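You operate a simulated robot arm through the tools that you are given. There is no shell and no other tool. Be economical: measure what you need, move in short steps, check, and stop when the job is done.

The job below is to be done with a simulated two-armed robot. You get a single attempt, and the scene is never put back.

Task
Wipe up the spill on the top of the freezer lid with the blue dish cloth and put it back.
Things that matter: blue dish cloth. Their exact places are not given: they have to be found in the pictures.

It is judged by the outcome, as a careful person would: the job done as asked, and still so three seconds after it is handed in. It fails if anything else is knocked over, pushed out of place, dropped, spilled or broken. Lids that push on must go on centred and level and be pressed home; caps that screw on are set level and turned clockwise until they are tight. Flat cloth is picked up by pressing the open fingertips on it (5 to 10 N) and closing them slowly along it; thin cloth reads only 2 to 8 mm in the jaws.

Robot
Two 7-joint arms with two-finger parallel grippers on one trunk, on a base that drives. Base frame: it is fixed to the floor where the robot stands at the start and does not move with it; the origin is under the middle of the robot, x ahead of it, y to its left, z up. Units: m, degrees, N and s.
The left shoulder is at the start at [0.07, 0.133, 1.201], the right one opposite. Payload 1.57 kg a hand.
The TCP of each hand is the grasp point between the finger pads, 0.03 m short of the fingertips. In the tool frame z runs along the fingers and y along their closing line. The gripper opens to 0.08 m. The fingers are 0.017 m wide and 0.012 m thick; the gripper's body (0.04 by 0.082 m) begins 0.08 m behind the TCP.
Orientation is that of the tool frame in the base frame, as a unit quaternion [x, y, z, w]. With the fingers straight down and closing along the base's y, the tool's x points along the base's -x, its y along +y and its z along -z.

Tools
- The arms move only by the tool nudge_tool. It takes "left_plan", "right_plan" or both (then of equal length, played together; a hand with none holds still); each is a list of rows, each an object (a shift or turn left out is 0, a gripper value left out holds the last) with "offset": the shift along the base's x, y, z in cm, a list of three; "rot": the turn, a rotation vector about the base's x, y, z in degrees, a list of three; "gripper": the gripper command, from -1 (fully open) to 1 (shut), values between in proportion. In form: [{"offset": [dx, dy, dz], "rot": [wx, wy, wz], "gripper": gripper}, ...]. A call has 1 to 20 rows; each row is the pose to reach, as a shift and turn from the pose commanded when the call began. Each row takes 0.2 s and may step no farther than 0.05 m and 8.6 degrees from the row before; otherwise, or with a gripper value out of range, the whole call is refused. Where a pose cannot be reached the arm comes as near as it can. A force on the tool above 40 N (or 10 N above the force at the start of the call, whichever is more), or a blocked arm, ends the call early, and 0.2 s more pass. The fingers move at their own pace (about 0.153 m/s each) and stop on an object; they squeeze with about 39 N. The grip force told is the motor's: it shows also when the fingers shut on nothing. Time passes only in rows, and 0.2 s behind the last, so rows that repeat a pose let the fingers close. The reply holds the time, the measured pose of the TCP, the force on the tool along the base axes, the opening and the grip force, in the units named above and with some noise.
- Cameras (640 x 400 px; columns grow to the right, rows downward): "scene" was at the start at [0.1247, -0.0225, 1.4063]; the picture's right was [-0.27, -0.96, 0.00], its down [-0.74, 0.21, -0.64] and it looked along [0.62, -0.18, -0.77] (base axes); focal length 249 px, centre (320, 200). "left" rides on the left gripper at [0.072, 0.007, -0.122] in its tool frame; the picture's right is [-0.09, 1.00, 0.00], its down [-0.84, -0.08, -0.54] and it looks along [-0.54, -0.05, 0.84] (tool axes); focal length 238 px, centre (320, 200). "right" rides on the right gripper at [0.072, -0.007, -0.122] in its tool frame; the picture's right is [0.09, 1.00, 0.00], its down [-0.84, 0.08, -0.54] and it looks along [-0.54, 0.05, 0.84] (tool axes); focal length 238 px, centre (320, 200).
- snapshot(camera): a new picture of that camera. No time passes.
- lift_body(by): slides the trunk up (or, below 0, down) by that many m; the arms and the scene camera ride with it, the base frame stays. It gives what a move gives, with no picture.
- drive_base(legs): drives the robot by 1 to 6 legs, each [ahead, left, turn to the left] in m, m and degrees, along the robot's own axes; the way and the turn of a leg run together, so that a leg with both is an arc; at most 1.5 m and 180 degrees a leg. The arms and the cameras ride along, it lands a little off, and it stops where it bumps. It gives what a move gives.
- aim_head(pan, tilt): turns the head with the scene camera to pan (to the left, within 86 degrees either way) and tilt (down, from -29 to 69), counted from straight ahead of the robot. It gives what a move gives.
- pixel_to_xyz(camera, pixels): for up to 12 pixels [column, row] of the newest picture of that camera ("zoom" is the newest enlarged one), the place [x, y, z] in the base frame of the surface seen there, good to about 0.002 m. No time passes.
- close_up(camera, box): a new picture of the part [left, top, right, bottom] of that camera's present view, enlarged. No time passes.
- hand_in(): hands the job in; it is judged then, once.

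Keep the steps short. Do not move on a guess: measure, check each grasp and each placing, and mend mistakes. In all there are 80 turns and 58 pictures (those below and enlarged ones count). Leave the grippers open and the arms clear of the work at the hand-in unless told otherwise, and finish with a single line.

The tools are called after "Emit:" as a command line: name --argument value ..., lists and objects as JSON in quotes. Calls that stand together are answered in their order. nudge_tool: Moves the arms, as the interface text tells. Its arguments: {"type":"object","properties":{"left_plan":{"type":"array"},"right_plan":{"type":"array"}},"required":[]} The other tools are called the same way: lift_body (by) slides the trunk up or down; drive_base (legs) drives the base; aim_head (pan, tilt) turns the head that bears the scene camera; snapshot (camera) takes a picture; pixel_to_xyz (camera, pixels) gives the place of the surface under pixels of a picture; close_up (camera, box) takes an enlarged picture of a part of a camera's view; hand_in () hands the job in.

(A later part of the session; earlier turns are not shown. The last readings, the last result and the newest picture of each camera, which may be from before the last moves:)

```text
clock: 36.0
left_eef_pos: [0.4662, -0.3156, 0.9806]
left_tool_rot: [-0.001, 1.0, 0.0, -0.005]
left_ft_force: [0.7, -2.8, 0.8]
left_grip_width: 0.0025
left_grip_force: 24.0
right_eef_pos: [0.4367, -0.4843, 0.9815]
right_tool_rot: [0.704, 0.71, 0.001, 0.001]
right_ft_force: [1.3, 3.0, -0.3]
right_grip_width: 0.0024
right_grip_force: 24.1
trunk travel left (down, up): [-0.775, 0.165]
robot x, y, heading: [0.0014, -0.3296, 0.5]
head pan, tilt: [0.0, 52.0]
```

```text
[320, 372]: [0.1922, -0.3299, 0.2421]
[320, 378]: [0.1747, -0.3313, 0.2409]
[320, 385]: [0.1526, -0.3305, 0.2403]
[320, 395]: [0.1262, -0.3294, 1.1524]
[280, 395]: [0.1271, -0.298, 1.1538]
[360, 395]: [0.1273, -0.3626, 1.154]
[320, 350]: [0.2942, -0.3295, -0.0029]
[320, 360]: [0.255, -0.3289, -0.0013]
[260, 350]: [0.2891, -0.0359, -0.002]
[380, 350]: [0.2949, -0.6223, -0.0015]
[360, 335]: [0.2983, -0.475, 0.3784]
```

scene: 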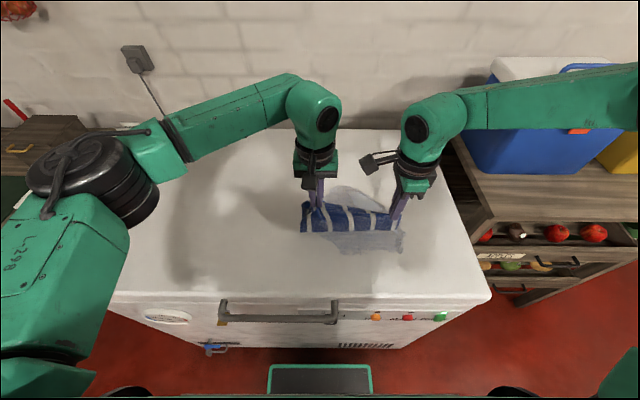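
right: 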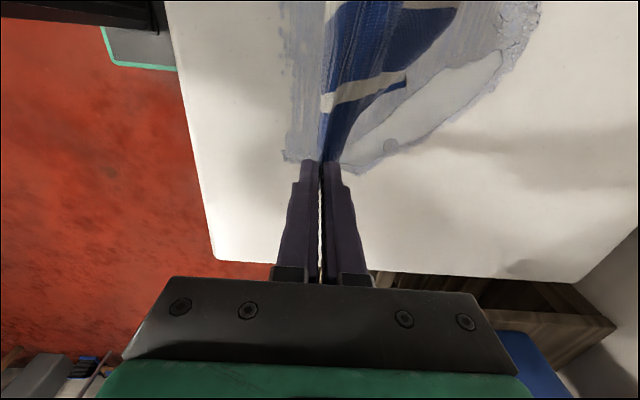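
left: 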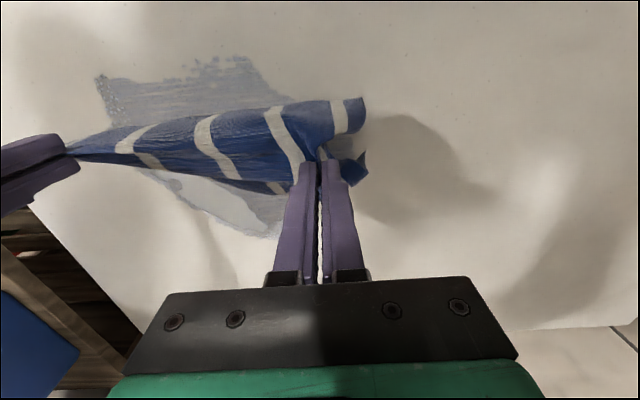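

The base front is at x≈0.215 and the freezer face at 0.295, so there is little room forward. The left arm has much better reach, so I continue with it alone: lower the cloth, release the right hand, and mop with the cloth trailing from the left hand.

Emit:
nudge_tool --left_plan '[{"offset": [0, 0, -2.5]}, {"offset": [0, 0, -5]}, {"offset": [0, 0, -7.5]}, {"offset": [0, 0, -9.5]}, {"offset": [0, 0, -9.5]}, {"offset": [0, 0, -9.5]}, {"offset": [0, 0, -9.5]}, {"offset": [0, 0, -9.5]}, {"offset": [0, 0, -9.5]}, {"offset": [0, 0, -9.5]}]' --right_plan '[{"offset": [0, 0, -2.5]}, {"offset": [0, 0, -5]}, {"offset": [0, 0, -7.5]}, {"offset": [0, 0, -9]}, {"offset": [0, 0, -9], "gripper": -0.5}, {"offset": [0, 0, -9], "gripper": -0.5}, {"offset": [0, 0, -6]}, {"offset": [-1, -1, -2]}, {"offset": [-4, -3, 0]}, {"offset": [-7, -6, 2]}]'

Emit:
close_up --camera "scene" --box '[230, 150, 470, 300]'

```text
clock: 38.2
left_eef_pos: [0.4641, -0.3178, 0.8868]
left_tool_rot: [-0.001, 1.0, 0.0, -0.004]
left_ft_force: [-0.6, -0.1, 0.4]
left_grip_width: 0.0021
left_grip_force: 24.1
right_eef_pos: [0.3655, -0.5461, 1.0041]
right_tool_rot: [0.703, 0.711, 0.003, 0.001]
right_ft_force: [0.0, 0.5, -0.3]
right_grip_width: 0.06
right_grip_force: 0.1
trunk travel left (down, up): [-0.775, 0.165]
robot x, y, heading: [-0.0003, -0.3301, 0.8]
head pan, tilt: [0.0, 52.0]
```

```text
2.67 times, centred on (350, 225) of scene
```

zoom: 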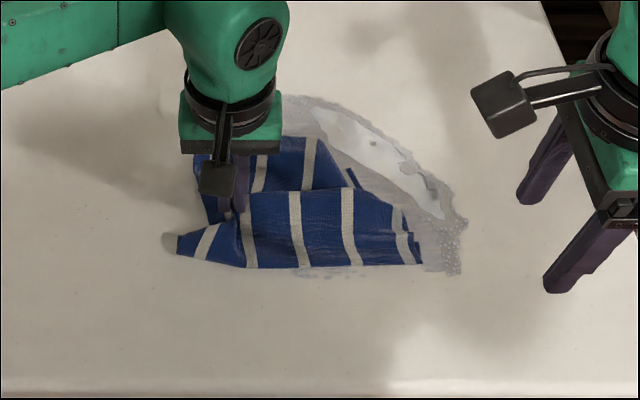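

The cloth is now a bunched mop in the left hand, and the right hand is clear. The thick film is near zoom (380,155). I lift the mop, shift the base right for reach, and measure the film.

Emit:
nudge_tool --left_plan '[{"offset": [0, 0, 3]}, {"offset": [0, 0, 6]}, {"offset": [0, 0, 10]}, {"offset": [0, 0, 13]}]' --right_plan '[{"offset": [-1, 0, 2]}, {"offset": [-2, 0, 4]}, {"offset": [-3, 0, 6]}, {"offset": [-3, 0, 6]}]'

Emit:
drive_base --legs '[[0, -0.15, 0]]'

Emit:
close_up --camera "scene" --box '[200, 140, 440, 290]'

Emit:
pixel_to_xyz --camera "zoom" --pixels '[[300, 100], [380, 150], [440, 210], [450, 270], [300, 270], [250, 200]]'

```text
clock: 39.2
left_eef_pos: [0.4643, -0.316, 1.0177]
left_tool_rot: [-0.001, 1.0, 0.001, -0.005]
left_ft_force: [0.1, 0.1, 0.6]
left_grip_width: 0.0023
left_grip_force: 23.9
right_eef_pos: [0.3368, -0.5442, 1.062]
right_tool_rot: [0.705, 0.709, 0.002, 0.002]
right_ft_force: [-2.0, 0.4, -0.2]
right_grip_width: 0.0601
right_grip_force: 0.1
trunk travel left (down, up): [-0.775, 0.165]
robot x, y, heading: [0.001, -0.3302, 0.7]
head pan, tilt: [0.0, 52.0]
```

```text
clock: 40.6
left_eef_pos: [0.4655, -0.4637, 1.0157]
left_tool_rot: [-0.001, 1.0, -0.001, -0.004]
left_ft_force: [-0.1, -0.4, -0.3]
left_grip_width: 0.0023
left_grip_force: 24.1
right_eef_pos: [0.3381, -0.6928, 1.0632]
right_tool_rot: [0.704, 0.71, 0.0, 0.002]
right_ft_force: [-0.5, 0.3, -0.1]
right_grip_width: 0.0597
right_grip_force: 0.1
trunk travel left (down, up): [-0.775, 0.165]
robot x, y, heading: [0.0035, -0.482, 0.4]
head pan, tilt: [0.0, 52.0]
```

```text
2.67 times, centred on (320, 215) of scene
```

zoom: 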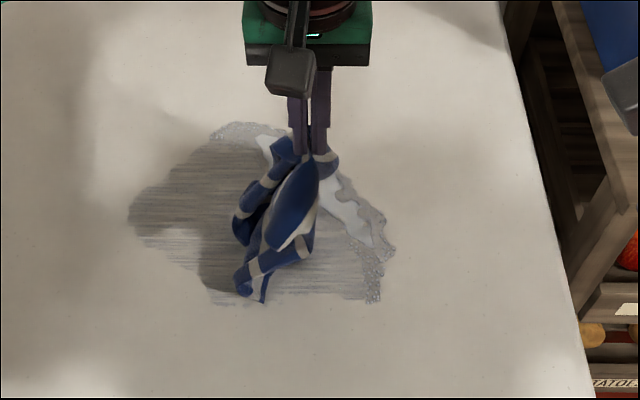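

```text
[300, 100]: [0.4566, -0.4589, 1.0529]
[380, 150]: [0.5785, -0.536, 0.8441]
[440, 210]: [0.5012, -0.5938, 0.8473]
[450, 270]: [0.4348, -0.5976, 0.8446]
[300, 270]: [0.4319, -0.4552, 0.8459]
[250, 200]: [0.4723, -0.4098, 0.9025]
```

The film now spans x≈0.40–0.61 and y≈−0.29 to −0.54, streaky where it was wiped and thick near zoom (360,215) and (270,140). I shift the base another 0.1 m right so the left arm covers it all, then lower the mop near the thick part.

Emit:
drive_base --legs '[[0, -0.1, 0]]'

Emit:
nudge_tool --left_plan '[{"offset": [2, 2, -2]}, {"offset": [4, 4, -4]}, {"offset": [5, 6, -7]}, {"offset": [5, 6, -9.5]}, {"offset": [5, 6, -11]}, {"offset": [5, 6, -12]}, {"offset": [5, 6, -12.5]}]'

Emit:
close_up --camera "scene" --box '[160, 140, 400, 290]'

```text
clock: 41.8
left_eef_pos: [0.4662, -0.5637, 1.016]
left_tool_rot: [-0.001, 1.0, -0.002, -0.004]
left_ft_force: [-0.1, -1.1, 0.6]
left_grip_width: 0.0023
left_grip_force: 23.5
right_eef_pos: [0.3379, -0.7907, 1.0621]
right_tool_rot: [0.705, 0.71, 0.0, 0.002]
right_ft_force: [-0.2, 0.8, -0.4]
right_grip_width: 0.06
right_grip_force: 0.0
trunk travel left (down, up): [-0.775, 0.165]
robot x, y, heading: [0.001, -0.5737, 0.3]
head pan, tilt: [0.0, 52.0]
```

```text
clock: 43.4
left_eef_pos: [0.5166, -0.5042, 0.8908]
left_tool_rot: [-0.001, 1.0, 0.0, -0.005]
left_ft_force: [0.6, 0.9, -0.5]
left_grip_width: 0.0022
left_grip_force: 24.0
right_eef_pos: [0.3395, -0.794, 1.0623]
right_tool_rot: [0.704, 0.71, 0.001, 0.001]
right_ft_force: [0.3, 0.2, 0.3]
right_grip_width: 0.0599
right_grip_force: 0.0
trunk travel left (down, up): [-0.775, 0.165]
robot x, y, heading: [0.0021, -0.5729, 0.3]
head pan, tilt: [0.0, 52.0]
```

```text
2.67 times, centred on (280, 215) of scene
```

zoom: 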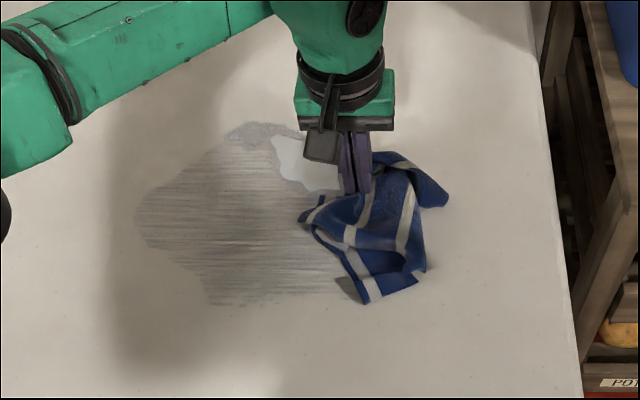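

The mop lies on the right part of the film with almost no force. I press down 1 cm and sweep left through the thick puddle at x≈0.575, then back at x≈0.54.

Emit:
nudge_tool --left_plan '[{"offset": [1, 0, -0.5]}, {"offset": [3, 0, -0.9]}, {"offset": [6, 0, -1]}, {"offset": [6, 3, -1]}, {"offset": [6, 6, -1]}, {"offset": [6, 9, -1]}, {"offset": [6, 12, -1]}, {"offset": [6, 15, -1]}, {"offset": [3, 15, -1]}, {"offset": [3, 12, -1]}, {"offset": [3, 9, -1]}, {"offset": [3, 6, -1]}, {"offset": [3, 3, -1]}, {"offset": [3, 0, -1]}, {"offset": [0, 0, -1]}]'

Emit:
close_up --camera "scene" --box '[160, 140, 400, 290]'

```text
clock: 46.6
left_eef_pos: [0.5158, -0.5039, 0.8828]
left_tool_rot: [-0.002, 1.0, 0.0, -0.003]
left_ft_force: [0.0, -0.7, 1.4]
left_grip_width: 0.0021
left_grip_force: 23.5
right_eef_pos: [0.338, -0.7917, 1.0622]
right_tool_rot: [0.704, 0.71, 0.001, 0.002]
right_ft_force: [-0.8, -0.2, 0.7]
right_grip_width: 0.0601
right_grip_force: 0.0
trunk travel left (down, up): [-0.775, 0.165]
robot x, y, heading: [0.0031, -0.5753, 0.8]
head pan, tilt: [0.0, 52.0]
```

```text
2.67 times, centred on (280, 215) of scene
```

zoom: 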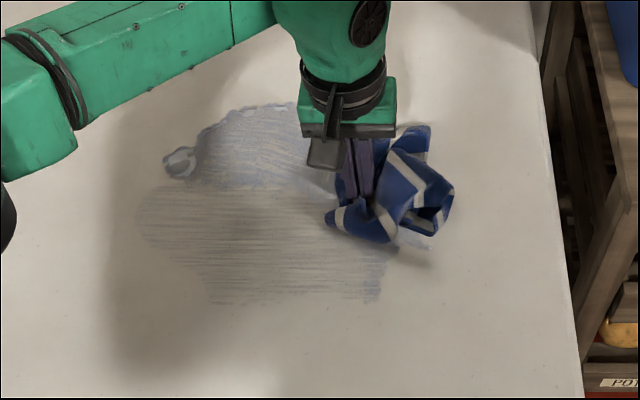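

It works: the thick puddle is gone to thin streaks, with a small bead pushed to zoom (180,160) at about (0.565, −0.33). I continue with lengthwise strokes over the whole patch, pressing slightly more.

Emit:
nudge_tool --left_plan '[{"offset": [3, 0, -0.2]}, {"offset": [7, 0, -0.3]}, {"offset": [7, 4, -0.3]}, {"offset": [7, 8, -0.3]}, {"offset": [7, 12, -0.3]}, {"offset": [7, 16, -0.3]}, {"offset": [7, 20, -0.3]}, {"offset": [5, 23, -0.3]}, {"offset": [2, 23, -0.3]}, {"offset": [2, 19, -0.3]}, {"offset": [2, 15, -0.3]}, {"offset": [2, 11, -0.3]}, {"offset": [2, 7, -0.3]}, {"offset": [2, 3, -0.3]}, {"offset": [-2, 2, -0.3]}, {"offset": [-2, 6, -0.3]}, {"offset": [-2, 10, -0.3]}, {"offset": [-2, 14, -0.3]}, {"offset": [-2, 18, -0.3]}, {"offset": [-2, 22, -0.3]}]'

Emit:
nudge_tool --left_plan '[{"offset": [-4, 0, 0]}, {"offset": [-4, -4, 0]}, {"offset": [-4, -8, 0]}, {"offset": [-4, -12, 0]}, {"offset": [-4, -16, 0]}, {"offset": [-4, -20, 0]}, {"offset": [-8, -20, 0]}, {"offset": [-8, -16, 0]}, {"offset": [-8, -12, 0]}, {"offset": [-8, -8, 0]}, {"offset": [-8, -4, 0]}, {"offset": [-4, -2, 0]}, {"offset": [0, -2, 0]}, {"offset": [4, -2, 0]}, {"offset": [8, -2, 0]}, {"offset": [8, -6, 0]}, {"offset": [8, -10, 0]}, {"offset": [8, -14, 0]}, {"offset": [8, -18, 0]}, {"offset": [8, -22, 0]}]'

Emit:
close_up --camera "scene" --box '[160, 140, 400, 290]'

```text
clock: 50.8
left_eef_pos: [0.495, -0.2848, 0.8808]
left_tool_rot: [-0.002, 1.0, 0.001, -0.003]
left_ft_force: [-0.6, -1.8, 6.5]
left_grip_width: 0.0022
left_grip_force: 23.5
left hand out of reach, approached as far as the arm can: row 2, 6, 7, 8, 9
right_eef_pos: [0.3387, -0.7934, 1.0626]
right_tool_rot: [0.705, 0.709, 0.002, 0.002]
right_ft_force: [0.0, 1.2, 0.6]
right_grip_width: 0.06
right_grip_force: 0.0
trunk travel left (down, up): [-0.775, 0.165]
robot x, y, heading: [0.0044, -0.5731, 0.4]
head pan, tilt: [0.0, 52.0]
```

```text
clock: 55.0
left_eef_pos: [0.5748, -0.5076, 0.8798]
left_tool_rot: [-0.001, 1.0, 0.002, -0.003]
left_ft_force: [0.3, 3.1, 13.5]
left_grip_width: 0.002
left_grip_force: 23.8
left hand out of reach, approached as far as the arm can: row 15, 16
right_eef_pos: [0.3378, -0.7955, 1.0627]
right_tool_rot: [0.704, 0.71, 0.003, 0.001]
right_ft_force: [-0.4, -0.7, 0.3]
right_grip_width: 0.0602
right_grip_force: 0.1
trunk travel left (down, up): [-0.775, 0.165]
robot x, y, heading: [0.0008, -0.5729, 0.4]
head pan, tilt: [0.0, 52.0]
```

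```text
2.67 times, centred on (280, 215) of scene
```

zoom: 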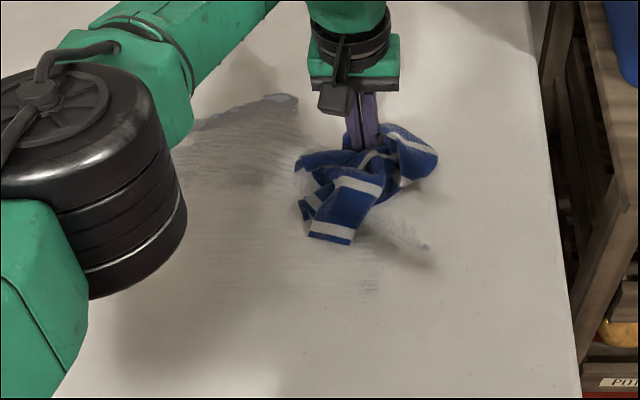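

The lower part is fading well. Leftovers are the top edge near zoom (270,100) at about (0.61, −0.40), and a smear near (400,230) at about (0.47, −0.54). I do the right-hand smear and lower area first.

Emit:
nudge_tool --left_plan '[{"offset": [0, -3, 0]}, {"offset": [0, -5, 0]}, {"offset": [-4, -5, 0]}, {"offset": [-8, -5, 0]}, {"offset": [-12, -5, 0]}, {"offset": [-15, -5, 0]}, {"offset": [-15, -1, 0]}, {"offset": [-15, 3, 0]}, {"offset": [-15, 7, 0]}, {"offset": [-15, 11, 0]}, {"offset": [-15, 15, 0]}, {"offset": [-15, 19, 0]}, {"offset": [-11, 20, 0]}, {"offset": [-11, 16, 0]}, {"offset": [-11, 12, 0]}, {"offset": [-11, 8, 0]}, {"offset": [-11, 4, 0]}, {"offset": [-11, 0, 0]}, {"offset": [-11, -4, 0]}, {"offset": [-8, -4, 0]}]'

Emit:
nudge_tool --left_plan '[{"offset": [0, 4, 0]}, {"offset": [0, 8, 0]}, {"offset": [0, 12, 0]}, {"offset": [0, 16, 0]}, {"offset": [0, 20, 0]}, {"offset": [4, 21, 0]}, {"offset": [4, 17, 0]}, {"offset": [4, 13, 0]}, {"offset": [4, 9, 0]}, {"offset": [4, 5, 0]}, {"offset": [4, 1, 0]}, {"offset": [4, 1, 4]}, {"offset": [4, 1, 8]}, {"offset": [4, 1, 12]}, {"offset": [4, 0, 15]}]'

Emit:
drive_base --legs '[[0.04, 0.08, 0]]'

Emit:
close_up --camera "scene" --box '[160, 140, 440, 315]'

```text
clock: 59.2
left_eef_pos: [0.4964, -0.5471, 0.8783]
left_tool_rot: [-0.001, 1.0, 0.001, -0.004]
left_ft_force: [-2.6, -1.1, 10.2]
left_grip_width: 0.0024
left_grip_force: 22.9
left hand out of reach, approached as far as the arm can: row 1, 2
right_eef_pos: [0.3382, -0.793, 1.062]
right_tool_rot: [0.704, 0.71, 0.002, 0.001]
right_ft_force: [0.0, -0.5, -0.7]
right_grip_width: 0.0598
right_grip_force: 0.1
trunk travel left (down, up): [-0.775, 0.165]
robot x, y, heading: [0.0007, -0.5761, 0.4]
head pan, tilt: [0.0, 52.0]
```

```text
clock: 62.4
left_eef_pos: [0.5352, -0.5458, 1.0279]
left_tool_rot: [-0.001, 1.0, 0.001, -0.006]
left_ft_force: [0.0, 0.1, 0.3]
left_grip_width: 0.0023
left_grip_force: 23.9
right_eef_pos: [0.3385, -0.7937, 1.0618]
right_tool_rot: [0.705, 0.709, 0.001, 0.002]
right_ft_force: [0.2, 1.1, -0.3]
right_grip_width: 0.06
right_grip_force: 0.2
trunk travel left (down, up): [-0.775, 0.165]
robot x, y, heading: [0.0029, -0.5763, 0.3]
head pan, tilt: [0.0, 52.0]
```

```text
clock: 63.5
left_eef_pos: [0.5733, -0.4685, 1.0276]
left_tool_rot: [-0.001, 1.0, 0.003, -0.005]
left_ft_force: [-0.3, 0.1, -0.6]
left_grip_width: 0.0023
left_grip_force: 23.5
right_eef_pos: [0.3774, -0.7151, 1.0621]
right_tool_rot: [0.706, 0.709, 0.003, 0.001]
right_ft_force: [0.5, -0.3, -0.9]
right_grip_width: 0.0598
right_grip_force: 0.0
trunk travel left (down, up): [-0.775, 0.165]
robot x, y, heading: [0.0394, -0.4978, 0.4]
head pan, tilt: [0.0, 52.0]
```

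```text
2.29 times, centred on (300, 228) of scene
```

zoom: 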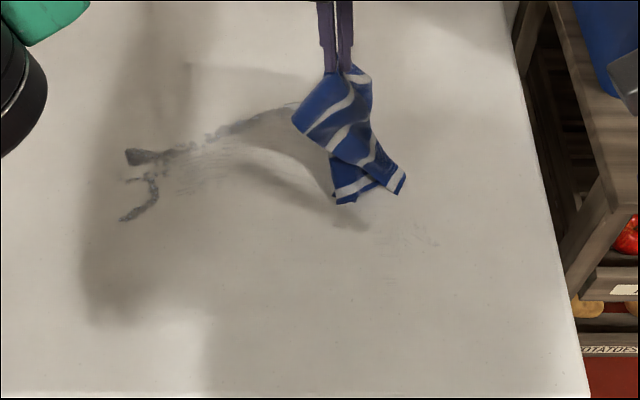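

Nearly clean. A dark ridge remains from zoom (125,220) via (140,158) to (300,105), with a faint trace near (430,240). I measure them.

Emit:
pixel_to_xyz --camera "zoom" --pixels '[[122, 220], [155, 190], [130, 157], [190, 150], [240, 125], [295, 105], [430, 240], [390, 280], [200, 180]]'

```text
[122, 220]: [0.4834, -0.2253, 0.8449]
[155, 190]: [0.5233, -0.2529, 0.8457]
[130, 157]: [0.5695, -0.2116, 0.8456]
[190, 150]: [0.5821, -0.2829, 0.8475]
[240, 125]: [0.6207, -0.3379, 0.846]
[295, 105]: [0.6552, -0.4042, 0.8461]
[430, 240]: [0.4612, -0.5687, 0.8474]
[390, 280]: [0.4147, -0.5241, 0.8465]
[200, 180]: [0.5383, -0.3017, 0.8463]
```

I lower the mop at the far end of the ridge and follow it leftwards and down, then go back.

Emit:
nudge_tool --left_plan '[{"offset": [4, 2, 0]}, {"offset": [7.5, 4, -2]}, {"offset": [7.5, 4, -6]}, {"offset": [7.5, 4, -10]}, {"offset": [7.5, 4, -13.5]}, {"offset": [7.5, 4, -14.8]}, {"offset": [7, 7, -14.8]}, {"offset": [6, 10, -14.8]}, {"offset": [4.5, 13.5, -14.8]}, {"offset": [2.5, 16.5, -14.8]}, {"offset": [1, 20, -14.8]}, {"offset": [0.5, 24, -14.8]}, {"offset": [0, 27.5, -14.8]}, {"offset": [-4, 28, -14.8]}, {"offset": [-8, 27.5, -14.8]}, {"offset": [-9, 24, -14.8]}, {"offset": [-5, 23, -14.8]}, {"offset": [-1, 22, -14.8]}, {"offset": [1, 18, -14.8]}, {"offset": [3, 14, -14.8]}]'

Emit:
nudge_tool --left_plan '[{"offset": [1.5, -4, 0]}, {"offset": [2.5, -8, 0]}, {"offset": [0, -11, 0]}, {"offset": [-2, -7, 0]}, {"offset": [-3, -3, 0]}, {"offset": [-4, 1, 0]}, {"offset": [-5, 5, 0]}, {"offset": [-6, 9, 0]}, {"offset": [-7, 13, 0]}, {"offset": [-11, 13, 0]}, {"offset": [-11, 9, 0]}, {"offset": [-9, 5, 0]}, {"offset": [-7, 1, 0]}, {"offset": [-6, -3, 0]}, {"offset": [-6, -7, 0]}, {"offset": [-6, -7, 4]}, {"offset": [-6, -7, 8]}, {"offset": [-6, -7, 12]}, {"offset": [-6, -7, 15]}]'

Emit:
close_up --camera "scene" --box '[160, 120, 440, 295]'

```text
clock: 67.7
left_eef_pos: [0.6014, -0.3285, 0.8813]
left_tool_rot: [0.0, 1.0, 0.003, -0.004]
left_ft_force: [-2.6, 3.9, 16.3]
left_grip_width: 0.0022
left_grip_force: 24.0
left hand out of reach, approached as far as the arm can: row 2, 3, 4, 5, 6, 7, 8, 13
right_eef_pos: [0.3751, -0.7162, 1.063]
right_tool_rot: [0.704, 0.71, 0.003, 0.002]
right_ft_force: [0.0, -1.7, -0.6]
right_grip_width: 0.0599
right_grip_force: 0.0
trunk travel left (down, up): [-0.775, 0.165]
robot x, y, heading: [0.043, -0.5001, 0.6]
head pan, tilt: [0.0, 52.0]
```

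```text
clock: 68.3
left_eef_pos: [0.622, -0.397, 0.8816]
left_tool_rot: [-0.004, 1.0, 0.001, -0.005]
left_ft_force: [-3.8, -2.5, 16.4]
left_grip_width: 0.0022
left_grip_force: 24.1
left hand out of reach, approached as far as the arm can: row 2
right_eef_pos: [0.3758, -0.7185, 1.0617]
right_tool_rot: [0.705, 0.709, 0.004, 0.0]
right_ft_force: [-0.3, -0.9, 0.1]
right_grip_width: 0.0599
right_grip_force: 0.0
trunk travel left (down, up): [-0.775, 0.165]
robot x, y, heading: [0.0401, -0.4981, 0.6]
head pan, tilt: [0.0, 52.0]
stopped in row 3 (left hand): the force on the tool passed its limit (the readings are from after the stop); the commanded pose is now the measured one
```

```text
2.29 times, centred on (300, 208) of scene
```

zoom: 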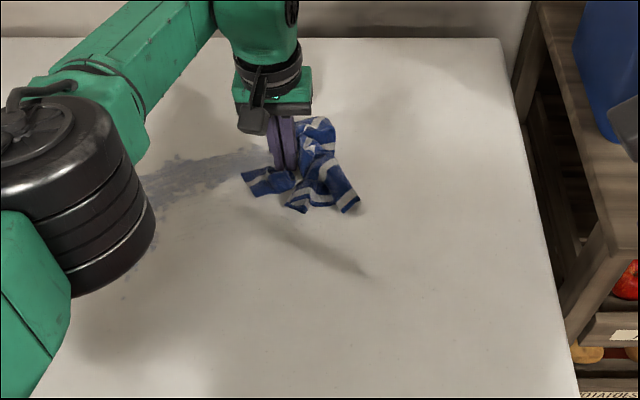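

A smeared band remains from zoom (140,190) to (260,155). I lift, shift the base 0.1 m left for a better view and reach, and measure again.

Emit:
nudge_tool --left_plan '[{"offset": [-1, 0, 4]}, {"offset": [-3, 0, 8]}, {"offset": [-5, 0, 12]}]'

Emit:
drive_base --legs '[[0, 0.1, 0]]'

Emit:
close_up --camera "scene" --box '[180, 120, 460, 295]'

Emit:
pixel_to_xyz --camera "zoom" --pixels '[[200, 190], [250, 160], [300, 150], [340, 150], [200, 240], [150, 200]]'

```text
clock: 69.1
left_eef_pos: [0.5729, -0.391, 1.0021]
left_tool_rot: [-0.005, 1.0, 0.001, -0.007]
left_ft_force: [-0.5, 0.7, 0.5]
left_grip_width: 0.0019
left_grip_force: 23.6
right_eef_pos: [0.3768, -0.7134, 1.0618]
right_tool_rot: [0.705, 0.709, 0.001, 0.001]
right_ft_force: [-0.1, 0.4, 0.4]
right_grip_width: 0.0599
right_grip_force: 0.0
trunk travel left (down, up): [-0.775, 0.165]
robot x, y, heading: [0.0421, -0.4979, 0.3]
head pan, tilt: [0.0, 52.0]
```

```text
clock: 70.2
left_eef_pos: [0.5733, -0.2942, 1.0017]
left_tool_rot: [-0.002, 1.0, 0.003, -0.007]
left_ft_force: [-1.0, 0.2, -0.3]
left_grip_width: 0.002
left_grip_force: 23.8
right_eef_pos: [0.3763, -0.6168, 1.0626]
right_tool_rot: [0.706, 0.709, 0.002, 0.001]
right_ft_force: [0.7, 0.5, -0.2]
right_grip_width: 0.06
right_grip_force: 0.1
trunk travel left (down, up): [-0.775, 0.165]
robot x, y, heading: [0.0414, -0.3968, 0.1]
head pan, tilt: [0.0, 52.0]
```

```text
2.29 times, centred on (320, 208) of scene
```

zoom: 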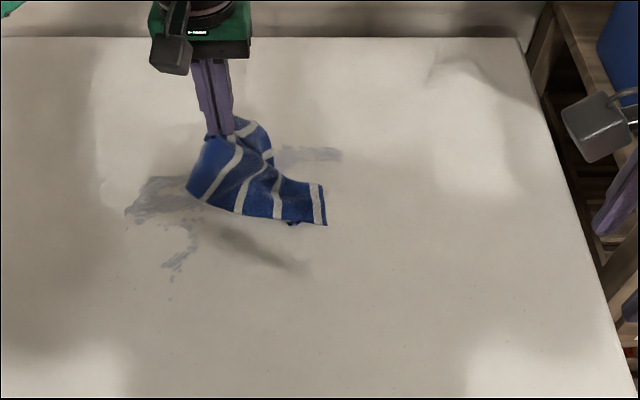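

```text
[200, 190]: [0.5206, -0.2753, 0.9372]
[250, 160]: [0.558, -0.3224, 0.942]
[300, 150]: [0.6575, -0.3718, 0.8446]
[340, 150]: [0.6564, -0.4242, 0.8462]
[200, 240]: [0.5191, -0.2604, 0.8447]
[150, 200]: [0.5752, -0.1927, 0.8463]
```

Leftovers: (0.575, −0.19), droplets near (0.49, −0.23), and a strip at (0.655, −0.37…−0.42). I move the base 2 cm forward (4 cm are free), then sweep from the far right to the left and down.

Emit:
drive_base --legs '[[0.02, 0, 0]]'

Emit:
nudge_tool --left_plan '[{"offset": [2, -4, 0]}, {"offset": [4, -8, 0]}, {"offset": [5, -12, 0]}, {"offset": [5, -14, -2]}, {"offset": [5, -14, -6]}, {"offset": [5, -14, -10]}, {"offset": [5, -14, -12]}, {"offset": [5, -10, -12]}, {"offset": [5, -6, -12]}, {"offset": [4.5, -2, -12]}, {"offset": [3.5, 2, -12]}, {"offset": [2, 6, -12]}, {"offset": [1, 10, -12]}, {"offset": [0, 14, -12]}, {"offset": [-3, 15.5, -12]}, {"offset": [-5, 12, -12]}, {"offset": [-8, 9, -12]}, {"offset": [-11, 7, -12]}, {"offset": [-9, 3, -12]}, {"offset": [-5, 2, -12]}]'

Emit:
nudge_tool --left_plan '[{"offset": [2, 3, 0]}, {"offset": [3, 7, 0]}, {"offset": [4, 11, 0]}, {"offset": [1, 13, 0]}, {"offset": [-1, 9, 0]}, {"offset": [-3, 5, 0]}, {"offset": [-6, 2, 0]}, {"offset": [-3, -1, 0]}, {"offset": [1, -3, 0]}, {"offset": [5, -5, 0]}, {"offset": [8, -9, 0]}, {"offset": [9, -13, 0]}, {"offset": [7, -15, 0]}, {"offset": [4, -13, 0]}, {"offset": [3, -13, 4]}, {"offset": [2, -13, 8]}, {"offset": [0, -13, 12]}]'

Emit:
close_up --camera "scene" --box '[180, 120, 460, 295]'

```text
clock: 71.0
left_eef_pos: [0.5904, -0.2921, 1.0035]
left_tool_rot: [-0.003, 1.0, 0.0, -0.004]
left_ft_force: [0.2, 1.3, -1.4]
left_grip_width: 0.0022
left_grip_force: 23.3
right_eef_pos: [0.3927, -0.6158, 1.0641]
right_tool_rot: [0.706, 0.708, 0.002, 0.002]
right_ft_force: [-0.7, 1.3, 0.0]
right_grip_width: 0.0599
right_grip_force: 0.0
trunk travel left (down, up): [-0.775, 0.165]
robot x, y, heading: [0.0595, -0.4008, 0.2]
head pan, tilt: [0.0, 52.0]
```

```text
clock: 75.2
left_eef_pos: [0.5415, -0.2743, 0.8812]
left_tool_rot: [-0.002, 1.0, 0.002, -0.006]
left_ft_force: [-2.4, -1.3, 15.0]
left_grip_width: 0.0021
left_grip_force: 24.0
left hand out of reach, approached as far as the arm can: row 3, 4, 5, 6, 7, 8, 9
right_eef_pos: [0.3929, -0.6175, 1.0608]
right_tool_rot: [0.706, 0.708, 0.002, 0.001]
right_ft_force: [0.3, 0.3, -0.5]
right_grip_width: 0.0598
right_grip_force: 0.0
trunk travel left (down, up): [-0.775, 0.165]
robot x, y, heading: [0.0627, -0.3974, 0.3]
head pan, tilt: [0.0, 52.0]
```

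```text
clock: 78.8
left_eef_pos: [0.6098, -0.412, 0.8817]
left_tool_rot: [-0.003, 1.0, 0.002, -0.005]
left_ft_force: [-0.8, -0.3, 9.4]
left_grip_width: 0.0022
left_grip_force: 23.1
left hand out of reach, approached as far as the arm can: row 12, 13, 14, 15, 16, 17
right_eef_pos: [0.3947, -0.6145, 1.0617]
right_tool_rot: [0.706, 0.708, 0.002, 0.002]
right_ft_force: [-1.0, 0.1, -0.9]
right_grip_width: 0.0599
right_grip_force: 0.1
trunk travel left (down, up): [-0.775, 0.165]
robot x, y, heading: [0.0628, -0.3958, 0.3]
head pan, tilt: [0.0, 52.0]
```

```text
2.29 times, centred on (320, 208) of scene
```

zoom: 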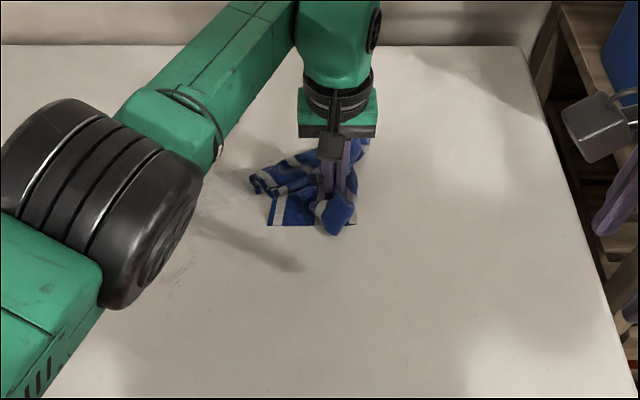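

Almost clean, and the hand sits at its inward limit. I move it outward, lift, shift the base left, and look for leftovers.

Emit:
nudge_tool --left_plan '[{"offset": [-3, 2, 1]}, {"offset": [-6, 4, 4]}, {"offset": [-8, 6, 8]}, {"offset": [-9, 8, 12]}, {"offset": [-9, 8, 15]}]'

Emit:
drive_base --legs '[[0, 0.22, 0]]'

Emit:
close_up --camera "scene" --box '[200, 120, 560, 345]'

```text
clock: 80.0
left_eef_pos: [0.609, -0.412, 0.8806]
left_tool_rot: [-0.002, 1.0, 0.002, -0.005]
left_ft_force: [-0.7, 0.5, 10.4]
left_grip_width: 0.0023
left_grip_force: 23.7
left hand out of reach, approached as far as the arm can: row 1, 2, 3, 4, 5
right_eef_pos: [0.3946, -0.6151, 1.0629]
right_tool_rot: [0.706, 0.708, 0.002, 0.002]
right_ft_force: [0.7, 0.8, 0.3]
right_grip_width: 0.0602
right_grip_force: 0.2
trunk travel left (down, up): [-0.775, 0.165]
robot x, y, heading: [0.061, -0.3988, 0.3]
head pan, tilt: [0.0, 52.0]
```

```text
clock: 81.7
left_eef_pos: [0.6091, -0.1959, 0.8822]
left_tool_rot: [-0.001, 1.0, 0.002, -0.006]
left_ft_force: [0.1, -0.8, 10.7]
left_grip_width: 0.0021
left_grip_force: 23.5
right_eef_pos: [0.3936, -0.3983, 1.0624]
right_tool_rot: [0.707, 0.708, 0.002, 0.001]
right_ft_force: [-0.3, 0.4, 0.7]
right_grip_width: 0.06
right_grip_force: 0.0
trunk travel left (down, up): [-0.775, 0.165]
robot x, y, heading: [0.0577, -0.1789, 0.2]
head pan, tilt: [0.0, 52.0]
```

```text
1.78 times, centred on (380, 232) of scene
```

zoom: 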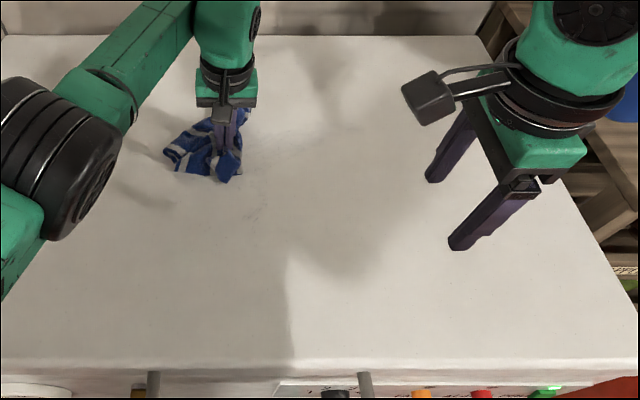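

The lid is now almost clean. The left arm stuck at a limit and didn't move, and the base dragged it, which was harmless. I try a small pure backward and upward step to free it.

Emit:
nudge_tool --left_plan '[{"offset": [0, 0, 1]}, {"offset": [-1, 0, 2]}, {"offset": [-2, 0, 3]}, {"offset": [-4, 0, 4]}]'

```text
clock: 82.7
left_eef_pos: [0.5698, -0.1963, 0.9201]
left_tool_rot: [-0.001, 1.0, 0.001, -0.007]
left_ft_force: [0.9, -1.0, 0.0]
left_grip_width: 0.0022
left_grip_force: 24.0
right_eef_pos: [0.3943, -0.3971, 1.0631]
right_tool_rot: [0.706, 0.708, 0.001, 0.001]
right_ft_force: [-0.3, -0.5, 0.5]
right_grip_width: 0.0598
right_grip_force: 0.0
trunk travel left (down, up): [-0.775, 0.165]
robot x, y, heading: [0.0607, -0.1802, 0.2]
head pan, tilt: [0.0, 52.0]
```

It is free again. I lift the cloth well up, bring it to mid reach, move the right hand further out, back the base off 5 cm, and look at the whole lid.

Emit:
nudge_tool --left_plan '[{"offset": [-1, 0, 4]}, {"offset": [-2, 2, 8]}, {"offset": [-3, 5, 12]}, {"offset": [-4, 8, 16]}, {"offset": [-4, 12, 20]}]' --right_plan '[{"offset": [-1, -2, 2]}, {"offset": [-2, -4, 4]}, {"offset": [-4, -7, 6]}, {"offset": [-6, -10, 8]}, {"offset": [-8, -12, 8]}]'

Emit:
drive_base --legs '[[-0.06, 0, 0]]'

Emit:
close_up --camera "scene" --box '[180, 110, 500, 310]'

```text
refused: row 3 steps farther than a row can; nothing moved
```

```text
clock: 83.7
left_eef_pos: [0.5138, -0.1962, 0.919]
left_tool_rot: [-0.002, 1.0, 0.002, -0.009]
left_ft_force: [0.7, -0.2, 0.3]
left_grip_width: 0.0022
left_grip_force: 23.5
right_eef_pos: [0.3396, -0.3984, 1.0606]
right_tool_rot: [0.707, 0.707, -0.001, -0.001]
right_ft_force: [0.4, -0.8, -0.7]
right_grip_width: 0.0602
right_grip_force: 0.1
trunk travel left (down, up): [-0.775, 0.165]
robot x, y, heading: [0.0012, -0.1783, 0.1]
head pan, tilt: [0.0, 52.0]
```

```text
2.00 times, centred on (340, 210) of scene
```

zoom: 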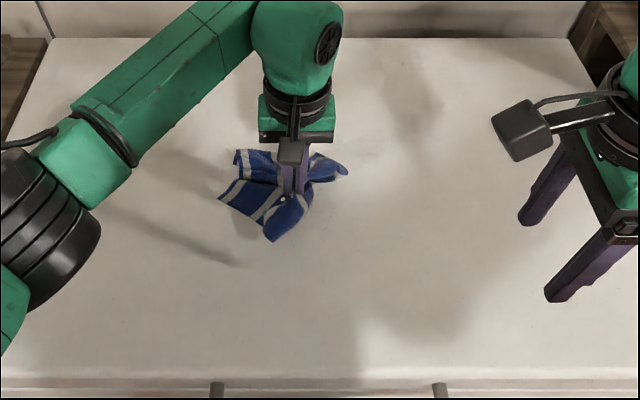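

Emit:
nudge_tool --left_plan '[{"offset": [-1, 0, 4]}, {"offset": [-2, 2, 8]}, {"offset": [-2, 4, 12]}, {"offset": [-2, 6, 16]}, {"offset": [-2, 9, 19]}, {"offset": [-2, 12, 20]}, {"offset": [-2, 16, 20]}, {"offset": [-2, 20, 20]}, {"offset": [-2, 20, 20]}]' --right_plan '[{"offset": [-1, -2, 2]}, {"offset": [-2, -4, 4]}, {"offset": [-3, -6, 6]}, {"offset": [-4, -8, 8]}, {"offset": [-6, -10, 8]}, {"offset": [-6, -12, 8]}, {"offset": [-6, -14, 8]}, {"offset": [-6, -14, 8]}, {"offset": [-6, -14, 8]}]'

Emit:
close_up --camera "scene" --box '[180, 110, 500, 310]'

```text
clock: 85.7
left_eef_pos: [0.4894, 0.0027, 1.121]
left_tool_rot: [-0.002, 1.0, 0.003, -0.007]
left_ft_force: [0.6, 0.2, -1.1]
left_grip_width: 0.0024
left_grip_force: 23.3
right_eef_pos: [0.2747, -0.5401, 1.1422]
right_tool_rot: [0.707, 0.707, 0.001, 0.002]
right_ft_force: [-0.1, -0.1, -0.6]
right_grip_width: 0.0602
right_grip_force: 0.1
trunk travel left (down, up): [-0.775, 0.165]
robot x, y, heading: [0.0019, -0.1775, 0.1]
head pan, tilt: [0.0, 52.0]
```

```text
2.00 times, centred on (340, 210) of scene
```

zoom: 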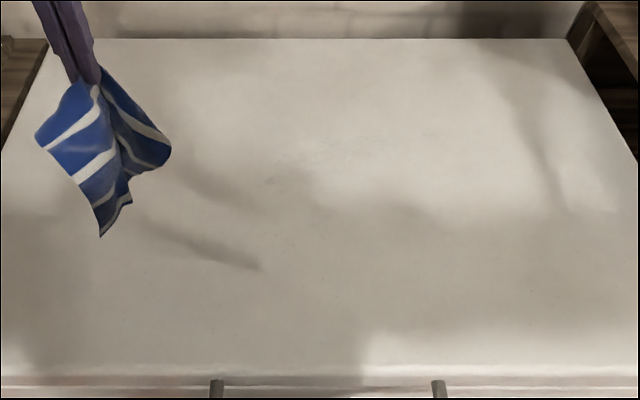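

The lid looks clean except for faint specks around zoom (270,180) and (425,135). I enlarge that area.

Emit:
close_up --camera "scene" --box '[280, 150, 440, 250]'

Emit:
pixel_to_xyz --camera "zoom" --pixels '[[140, 200], [280, 120], [200, 150], [450, 110], [450, 300]]'

```text
4.00 times, centred on (360, 200) of scene
```

zoom: 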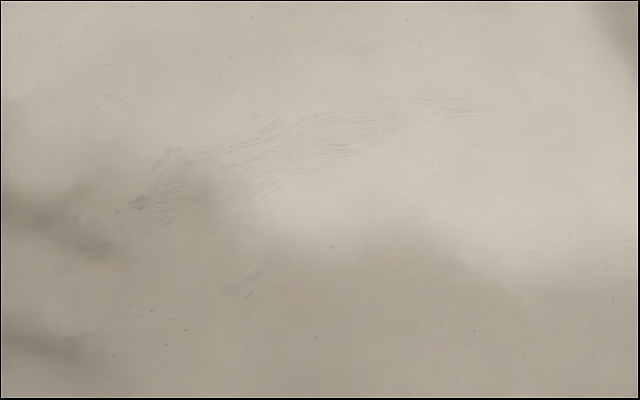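

```text
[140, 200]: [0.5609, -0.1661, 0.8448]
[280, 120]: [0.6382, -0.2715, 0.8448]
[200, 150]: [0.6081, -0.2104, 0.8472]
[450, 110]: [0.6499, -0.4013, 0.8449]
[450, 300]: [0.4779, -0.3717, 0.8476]
```

Only a very faint film trace remains, from (0.56, −0.17) via (0.64, −0.27) to (0.65, −0.40). I give it one more pass.

Emit:
drive_base --legs '[[0, -0.27, 0], [0.06, 0, 0]]'

Emit:
nudge_tool --left_plan '[{"offset": [3, -3, -1]}, {"offset": [6, -6, -3]}, {"offset": [8.5, -9, -6]}, {"offset": [9, -9, -10]}, {"offset": [9, -9, -14]}, {"offset": [9, -9, -18]}, {"offset": [9, -9, -22]}, {"offset": [9, -9, -24]}, {"offset": [9, -13, -24]}, {"offset": [9, -9, -24]}, {"offset": [9, -5, -24]}, {"offset": [9, -1, -24]}, {"offset": [7, 3, -24]}, {"offset": [5, 7, -24]}, {"offset": [1, 10, -24]}, {"offset": [-2, 12, -24]}, {"offset": [-5, 8, -24]}, {"offset": [-4, 4, -24]}, {"offset": [0, 2, -24]}, {"offset": [2, 6, -24]}]'

Emit:
nudge_tool --left_plan '[{"offset": [2, 4, 0]}, {"offset": [4, 1, 0]}, {"offset": [5, -3, 0]}, {"offset": [6, -7, 0]}, {"offset": [6, -11, 0]}, {"offset": [4, -8, 0]}, {"offset": [3, -4, 0]}, {"offset": [1, 0, 0]}, {"offset": [-2, 3, 0]}, {"offset": [-4, 0, 0]}, {"offset": [-4, 0, 4]}, {"offset": [-4, 0, 8]}, {"offset": [-4, 0, 12]}, {"offset": [-4, 0, 16]}, {"offset": [-4, 0, 20]}, {"offset": [-4, 0, 24]}]'

```text
clock: 88.2
left_eef_pos: [0.5439, -0.2707, 1.1235]
left_tool_rot: [0.0, 1.0, 0.002, -0.004]
left_ft_force: [0.3, 0.5, -0.3]
left_grip_width: 0.0023
left_grip_force: 23.1
right_eef_pos: [0.3275, -0.8135, 1.1431]
right_tool_rot: [0.707, 0.707, 0.003, 0.003]
right_ft_force: [-0.2, 0.5, -0.5]
right_grip_width: 0.0602
right_grip_force: 0.0
trunk travel left (down, up): [-0.775, 0.165]
robot x, y, heading: [0.0619, -0.4545, -0.0]
head pan, tilt: [0.0, 52.0]
```

```text
clock: 92.4
left_eef_pos: [0.5704, -0.2136, 0.8828]
left_tool_rot: [0.001, 1.0, 0.001, -0.005]
left_ft_force: [0.3, -2.6, 11.6]
left_grip_width: 0.0022
left_grip_force: 23.6
left hand out of reach, approached as far as the arm can: row 9
right_eef_pos: [0.3317, -0.8153, 1.1415]
right_tool_rot: [0.708, 0.706, 0.002, 0.002]
right_ft_force: [-0.2, -0.6, -0.3]
right_grip_width: 0.0602
right_grip_force: 0.1
trunk travel left (down, up): [-0.775, 0.165]
robot x, y, heading: [0.0602, -0.454, -0.1]
head pan, tilt: [0.0, 52.0]
```

```text
clock: 95.8
left_eef_pos: [0.5303, -0.2132, 1.1231]
left_tool_rot: [0.0, 1.0, 0.002, -0.006]
left_ft_force: [0.4, 0.0, -0.2]
left_grip_width: 0.0024
left_grip_force: 23.5
right_eef_pos: [0.333, -0.8145, 1.1413]
right_tool_rot: [0.708, 0.706, 0.001, 0.001]
right_ft_force: [-0.6, -0.4, 0.1]
right_grip_width: 0.0601
right_grip_force: 0.0
trunk travel left (down, up): [-0.775, 0.165]
robot x, y, heading: [0.0568, -0.4529, 0.1]
head pan, tilt: [0.0, 52.0]
```

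I drive back towards the start and check the lid and how the cloth hangs.

Emit:
drive_base --legs '[[-0.06, 0, 0], [0, 0.25, 0]]'

Emit:
snapshot --camera "scene"

Emit:
close_up --camera "scene" --box '[250, 150, 450, 275]'

```text
clock: 98.2
left_eef_pos: [0.4723, 0.0373, 1.1221]
left_tool_rot: [0.001, 1.0, 0.002, -0.006]
left_ft_force: [-0.7, -0.5, 0.3]
left_grip_width: 0.0021
left_grip_force: 23.4
right_eef_pos: [0.2735, -0.5649, 1.1411]
right_tool_rot: [0.708, 0.706, 0.002, 0.001]
right_ft_force: [0.3, 0.3, -0.7]
right_grip_width: 0.06
right_grip_force: 0.1
trunk travel left (down, up): [-0.775, 0.165]
robot x, y, heading: [-0.0012, -0.2049, -0.3]
head pan, tilt: [0.0, 52.0]
```

```text
17 pictures are left
```

scene: 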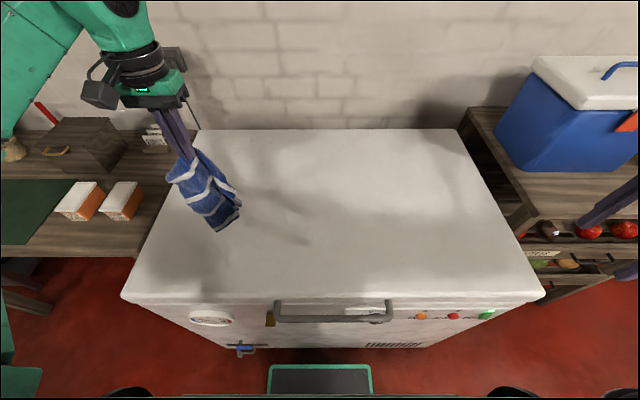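

```text
3.20 times, centred on (350, 212) of scene
```

zoom: 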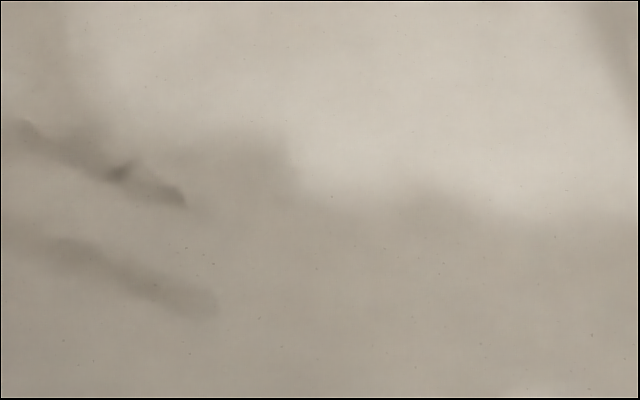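

The lid is clean. Now I put the cloth back: swing right to y≈−0.18, lower so the free end touches, then lay it by moving left while going down, and drag it out flat to y≈0.08.

Emit:
nudge_tool --left_plan '[{"offset": [0, -4.4, 0]}, {"offset": [0, -8.8, 0]}, {"offset": [0, -13.2, 0]}, {"offset": [-0.5, -17.6, 0]}, {"offset": [-0.7, -21, 0]}, {"offset": [-0.7, -21, -2]}, {"offset": [-0.7, -21, -4]}, {"offset": [-0.7, -21, -6]}, {"offset": [-0.7, -19, -8]}, {"offset": [-0.7, -17, -10]}, {"offset": [-0.7, -15, -12]}, {"offset": [-0.7, -13, -14]}, {"offset": [-0.7, -11, -16]}, {"offset": [-0.7, -9, -18]}, {"offset": [-0.7, -7, -20]}, {"offset": [-0.7, -5, -21.5]}, {"offset": [-0.7, -3, -22.5]}, {"offset": [-0.7, -1, -23.2]}]'

Emit:
close_up --camera "scene" --box '[120, 130, 400, 305]'

```text
clock: 102.0
left_eef_pos: [0.4653, 0.0293, 0.8886]
left_tool_rot: [0.001, 1.0, 0.002, -0.007]
left_ft_force: [-0.1, -0.6, 0.0]
left_grip_width: 0.0022
left_grip_force: 23.4
right_eef_pos: [0.2719, -0.5619, 1.1427]
right_tool_rot: [0.708, 0.706, 0.001, 0.002]
right_ft_force: [0.5, -0.2, -0.3]
right_grip_width: 0.0599
right_grip_force: 0.0
trunk travel left (down, up): [-0.775, 0.165]
robot x, y, heading: [-0.0006, -0.2046, 0.1]
head pan, tilt: [0.0, 52.0]
```

```text
2.29 times, centred on (260, 218) of scene
```

zoom: 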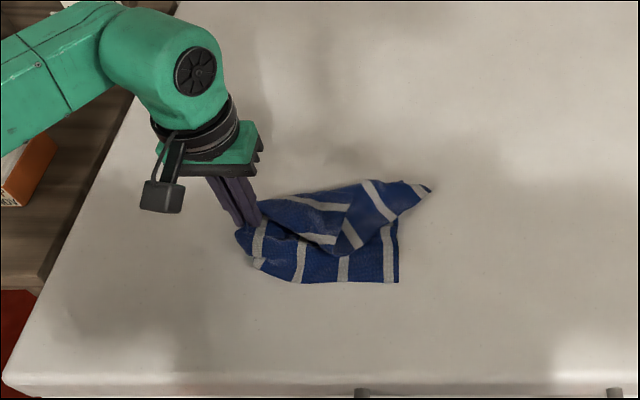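

The cloth is laid but its far half is folded over. I drag the last 5 cm to y≈0.08, release, lift off, and look at the folds.

Emit:
nudge_tool --left_plan '[{"offset": [0, 2, -0.5]}, {"offset": [0, 4, -0.5]}, {"offset": [0, 5.5, -0.5]}, {"offset": [0, 5.5, -0.5], "gripper": 0.3}, {"offset": [0, 5.5, -0.5], "gripper": 0}, {"offset": [0, 5.5, -0.5], "gripper": 0}, {"offset": [0, 5.5, 2]}, {"offset": [0, 5.5, 6]}, {"offset": [0, 6.5, 10]}, {"offset": [-2, 9, 13]}, {"offset": [-4, 12, 14]}, {"offset": [-6, 15, 14]}]'

Emit:
close_up --camera "scene" --box '[140, 150, 340, 275]'

Emit:
pixel_to_xyz --camera "zoom" --pixels '[[320, 200], [200, 200], [440, 200]]'

```text
clock: 104.6
left_eef_pos: [0.41, 0.1695, 1.0327]
left_tool_rot: [0.005, 1.0, 0.006, -0.005]
left_ft_force: [0.2, 0.5, -0.9]
left_grip_width: 0.0402
left_grip_force: 0.1
left hand out of reach, approached as far as the arm can: row 12
right_eef_pos: [0.2714, -0.5631, 1.1424]
right_tool_rot: [0.708, 0.706, 0.001, 0.001]
right_ft_force: [-0.1, 0.9, 0.3]
right_grip_width: 0.06
right_grip_force: 0.2
trunk travel left (down, up): [-0.775, 0.165]
robot x, y, heading: [0.0058, -0.2017, -0.0]
head pan, tilt: [0.0, 52.0]
```

```text
3.20 times, centred on (240, 212) of scene
```

zoom: 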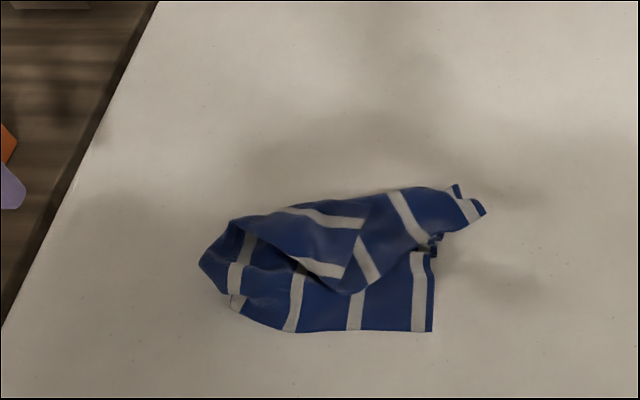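

```text
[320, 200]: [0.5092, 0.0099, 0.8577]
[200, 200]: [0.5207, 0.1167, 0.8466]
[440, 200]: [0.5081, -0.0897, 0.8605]
```

The cloth is back at its place but crumpled, with its far half folded forward. I'll spread it out. First I measure the corners and the flap.

Emit:
pixel_to_xyz --camera "zoom" --pixels '[[470, 208], [455, 200], [350, 285], [430, 330], [237, 305], [203, 262], [235, 225], [330, 215], [400, 210], [430, 250], [320, 240], [290, 325]]'

Emit:
snapshot --camera "left"

```text
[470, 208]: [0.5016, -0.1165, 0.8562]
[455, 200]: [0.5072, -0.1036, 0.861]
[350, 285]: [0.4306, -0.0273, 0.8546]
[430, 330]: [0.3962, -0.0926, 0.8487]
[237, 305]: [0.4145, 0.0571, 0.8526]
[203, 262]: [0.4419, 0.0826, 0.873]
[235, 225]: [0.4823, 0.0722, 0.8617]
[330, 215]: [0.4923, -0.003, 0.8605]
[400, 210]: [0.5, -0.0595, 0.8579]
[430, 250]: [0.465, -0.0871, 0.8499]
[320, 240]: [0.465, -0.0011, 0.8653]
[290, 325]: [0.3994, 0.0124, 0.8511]
```

```text
13 pictures are left
```

left: 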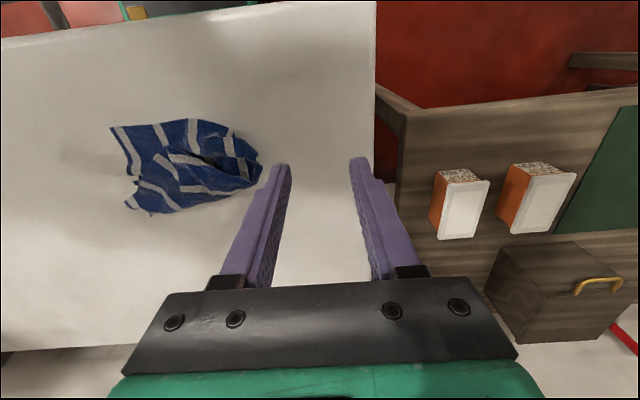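

The fold line is at x≈0.51, and the flap's tip (back edge) lies at about (0.43, −0.03). I bring the left hand above the flap at (0.443, −0.02) with fingers 0.04 open, and lower to just above it.

Emit:
nudge_tool --left_plan '[{"offset": [1, -4, 0]}, {"offset": [2, -8, 0]}, {"offset": [3, -12, 0]}, {"offset": [3.3, -16, -2]}, {"offset": [3.3, -19, -5]}, {"offset": [3.3, -19, -9]}, {"offset": [3.3, -19, -12]}, {"offset": [3.3, -19, -14]}, {"offset": [3.3, -19, -14]}]'

```text
clock: 106.6
left_eef_pos: [0.4372, -0.0126, 0.889]
left_tool_rot: [0.0, 1.0, 0.0, -0.006]
left_ft_force: [-0.9, 0.5, -0.1]
left_grip_width: 0.0402
left_grip_force: 0.0
right_eef_pos: [0.2724, -0.5634, 1.1422]
right_tool_rot: [0.708, 0.706, 0.002, 0.002]
right_ft_force: [0.4, 0.4, -0.1]
right_grip_width: 0.06
right_grip_force: 0.1
trunk travel left (down, up): [-0.775, 0.165]
robot x, y, heading: [-0.0003, -0.2042, 0.0]
head pan, tilt: [0.0, 52.0]
```

I ease down to a light contact, shifting 1 cm to the right.

Emit:
nudge_tool --left_plan '[{"offset": [0.5, -1, 0]}, {"offset": [0.5, -1, -0.3]}, {"offset": [0.5, -1, -0.6]}, {"offset": [0.5, -1, -0.8]}]'

Emit:
close_up --camera "left" --box '[160, 0, 480, 200]'

```text
clock: 107.6
left_eef_pos: [0.4414, -0.0221, 0.8811]
left_tool_rot: [0.001, 1.0, 0.002, -0.006]
left_ft_force: [-0.6, 0.1, 0.0]
left_grip_width: 0.0402
left_grip_force: 0.0
right_eef_pos: [0.2727, -0.5628, 1.141]
right_tool_rot: [0.708, 0.706, 0.002, 0.002]
right_ft_force: [0.8, 1.1, -0.4]
right_grip_width: 0.0598
right_grip_force: 0.1
trunk travel left (down, up): [-0.775, 0.165]
robot x, y, heading: [0.0032, -0.2047, -0.1]
head pan, tilt: [0.0, 52.0]
```

```text
2.00 times, centred on (320, 100) of left
```

zoom: 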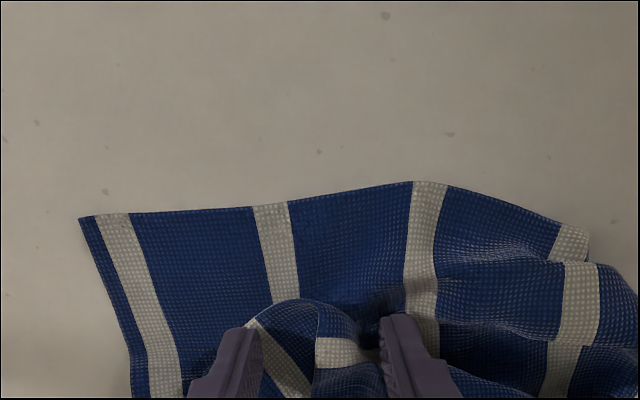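

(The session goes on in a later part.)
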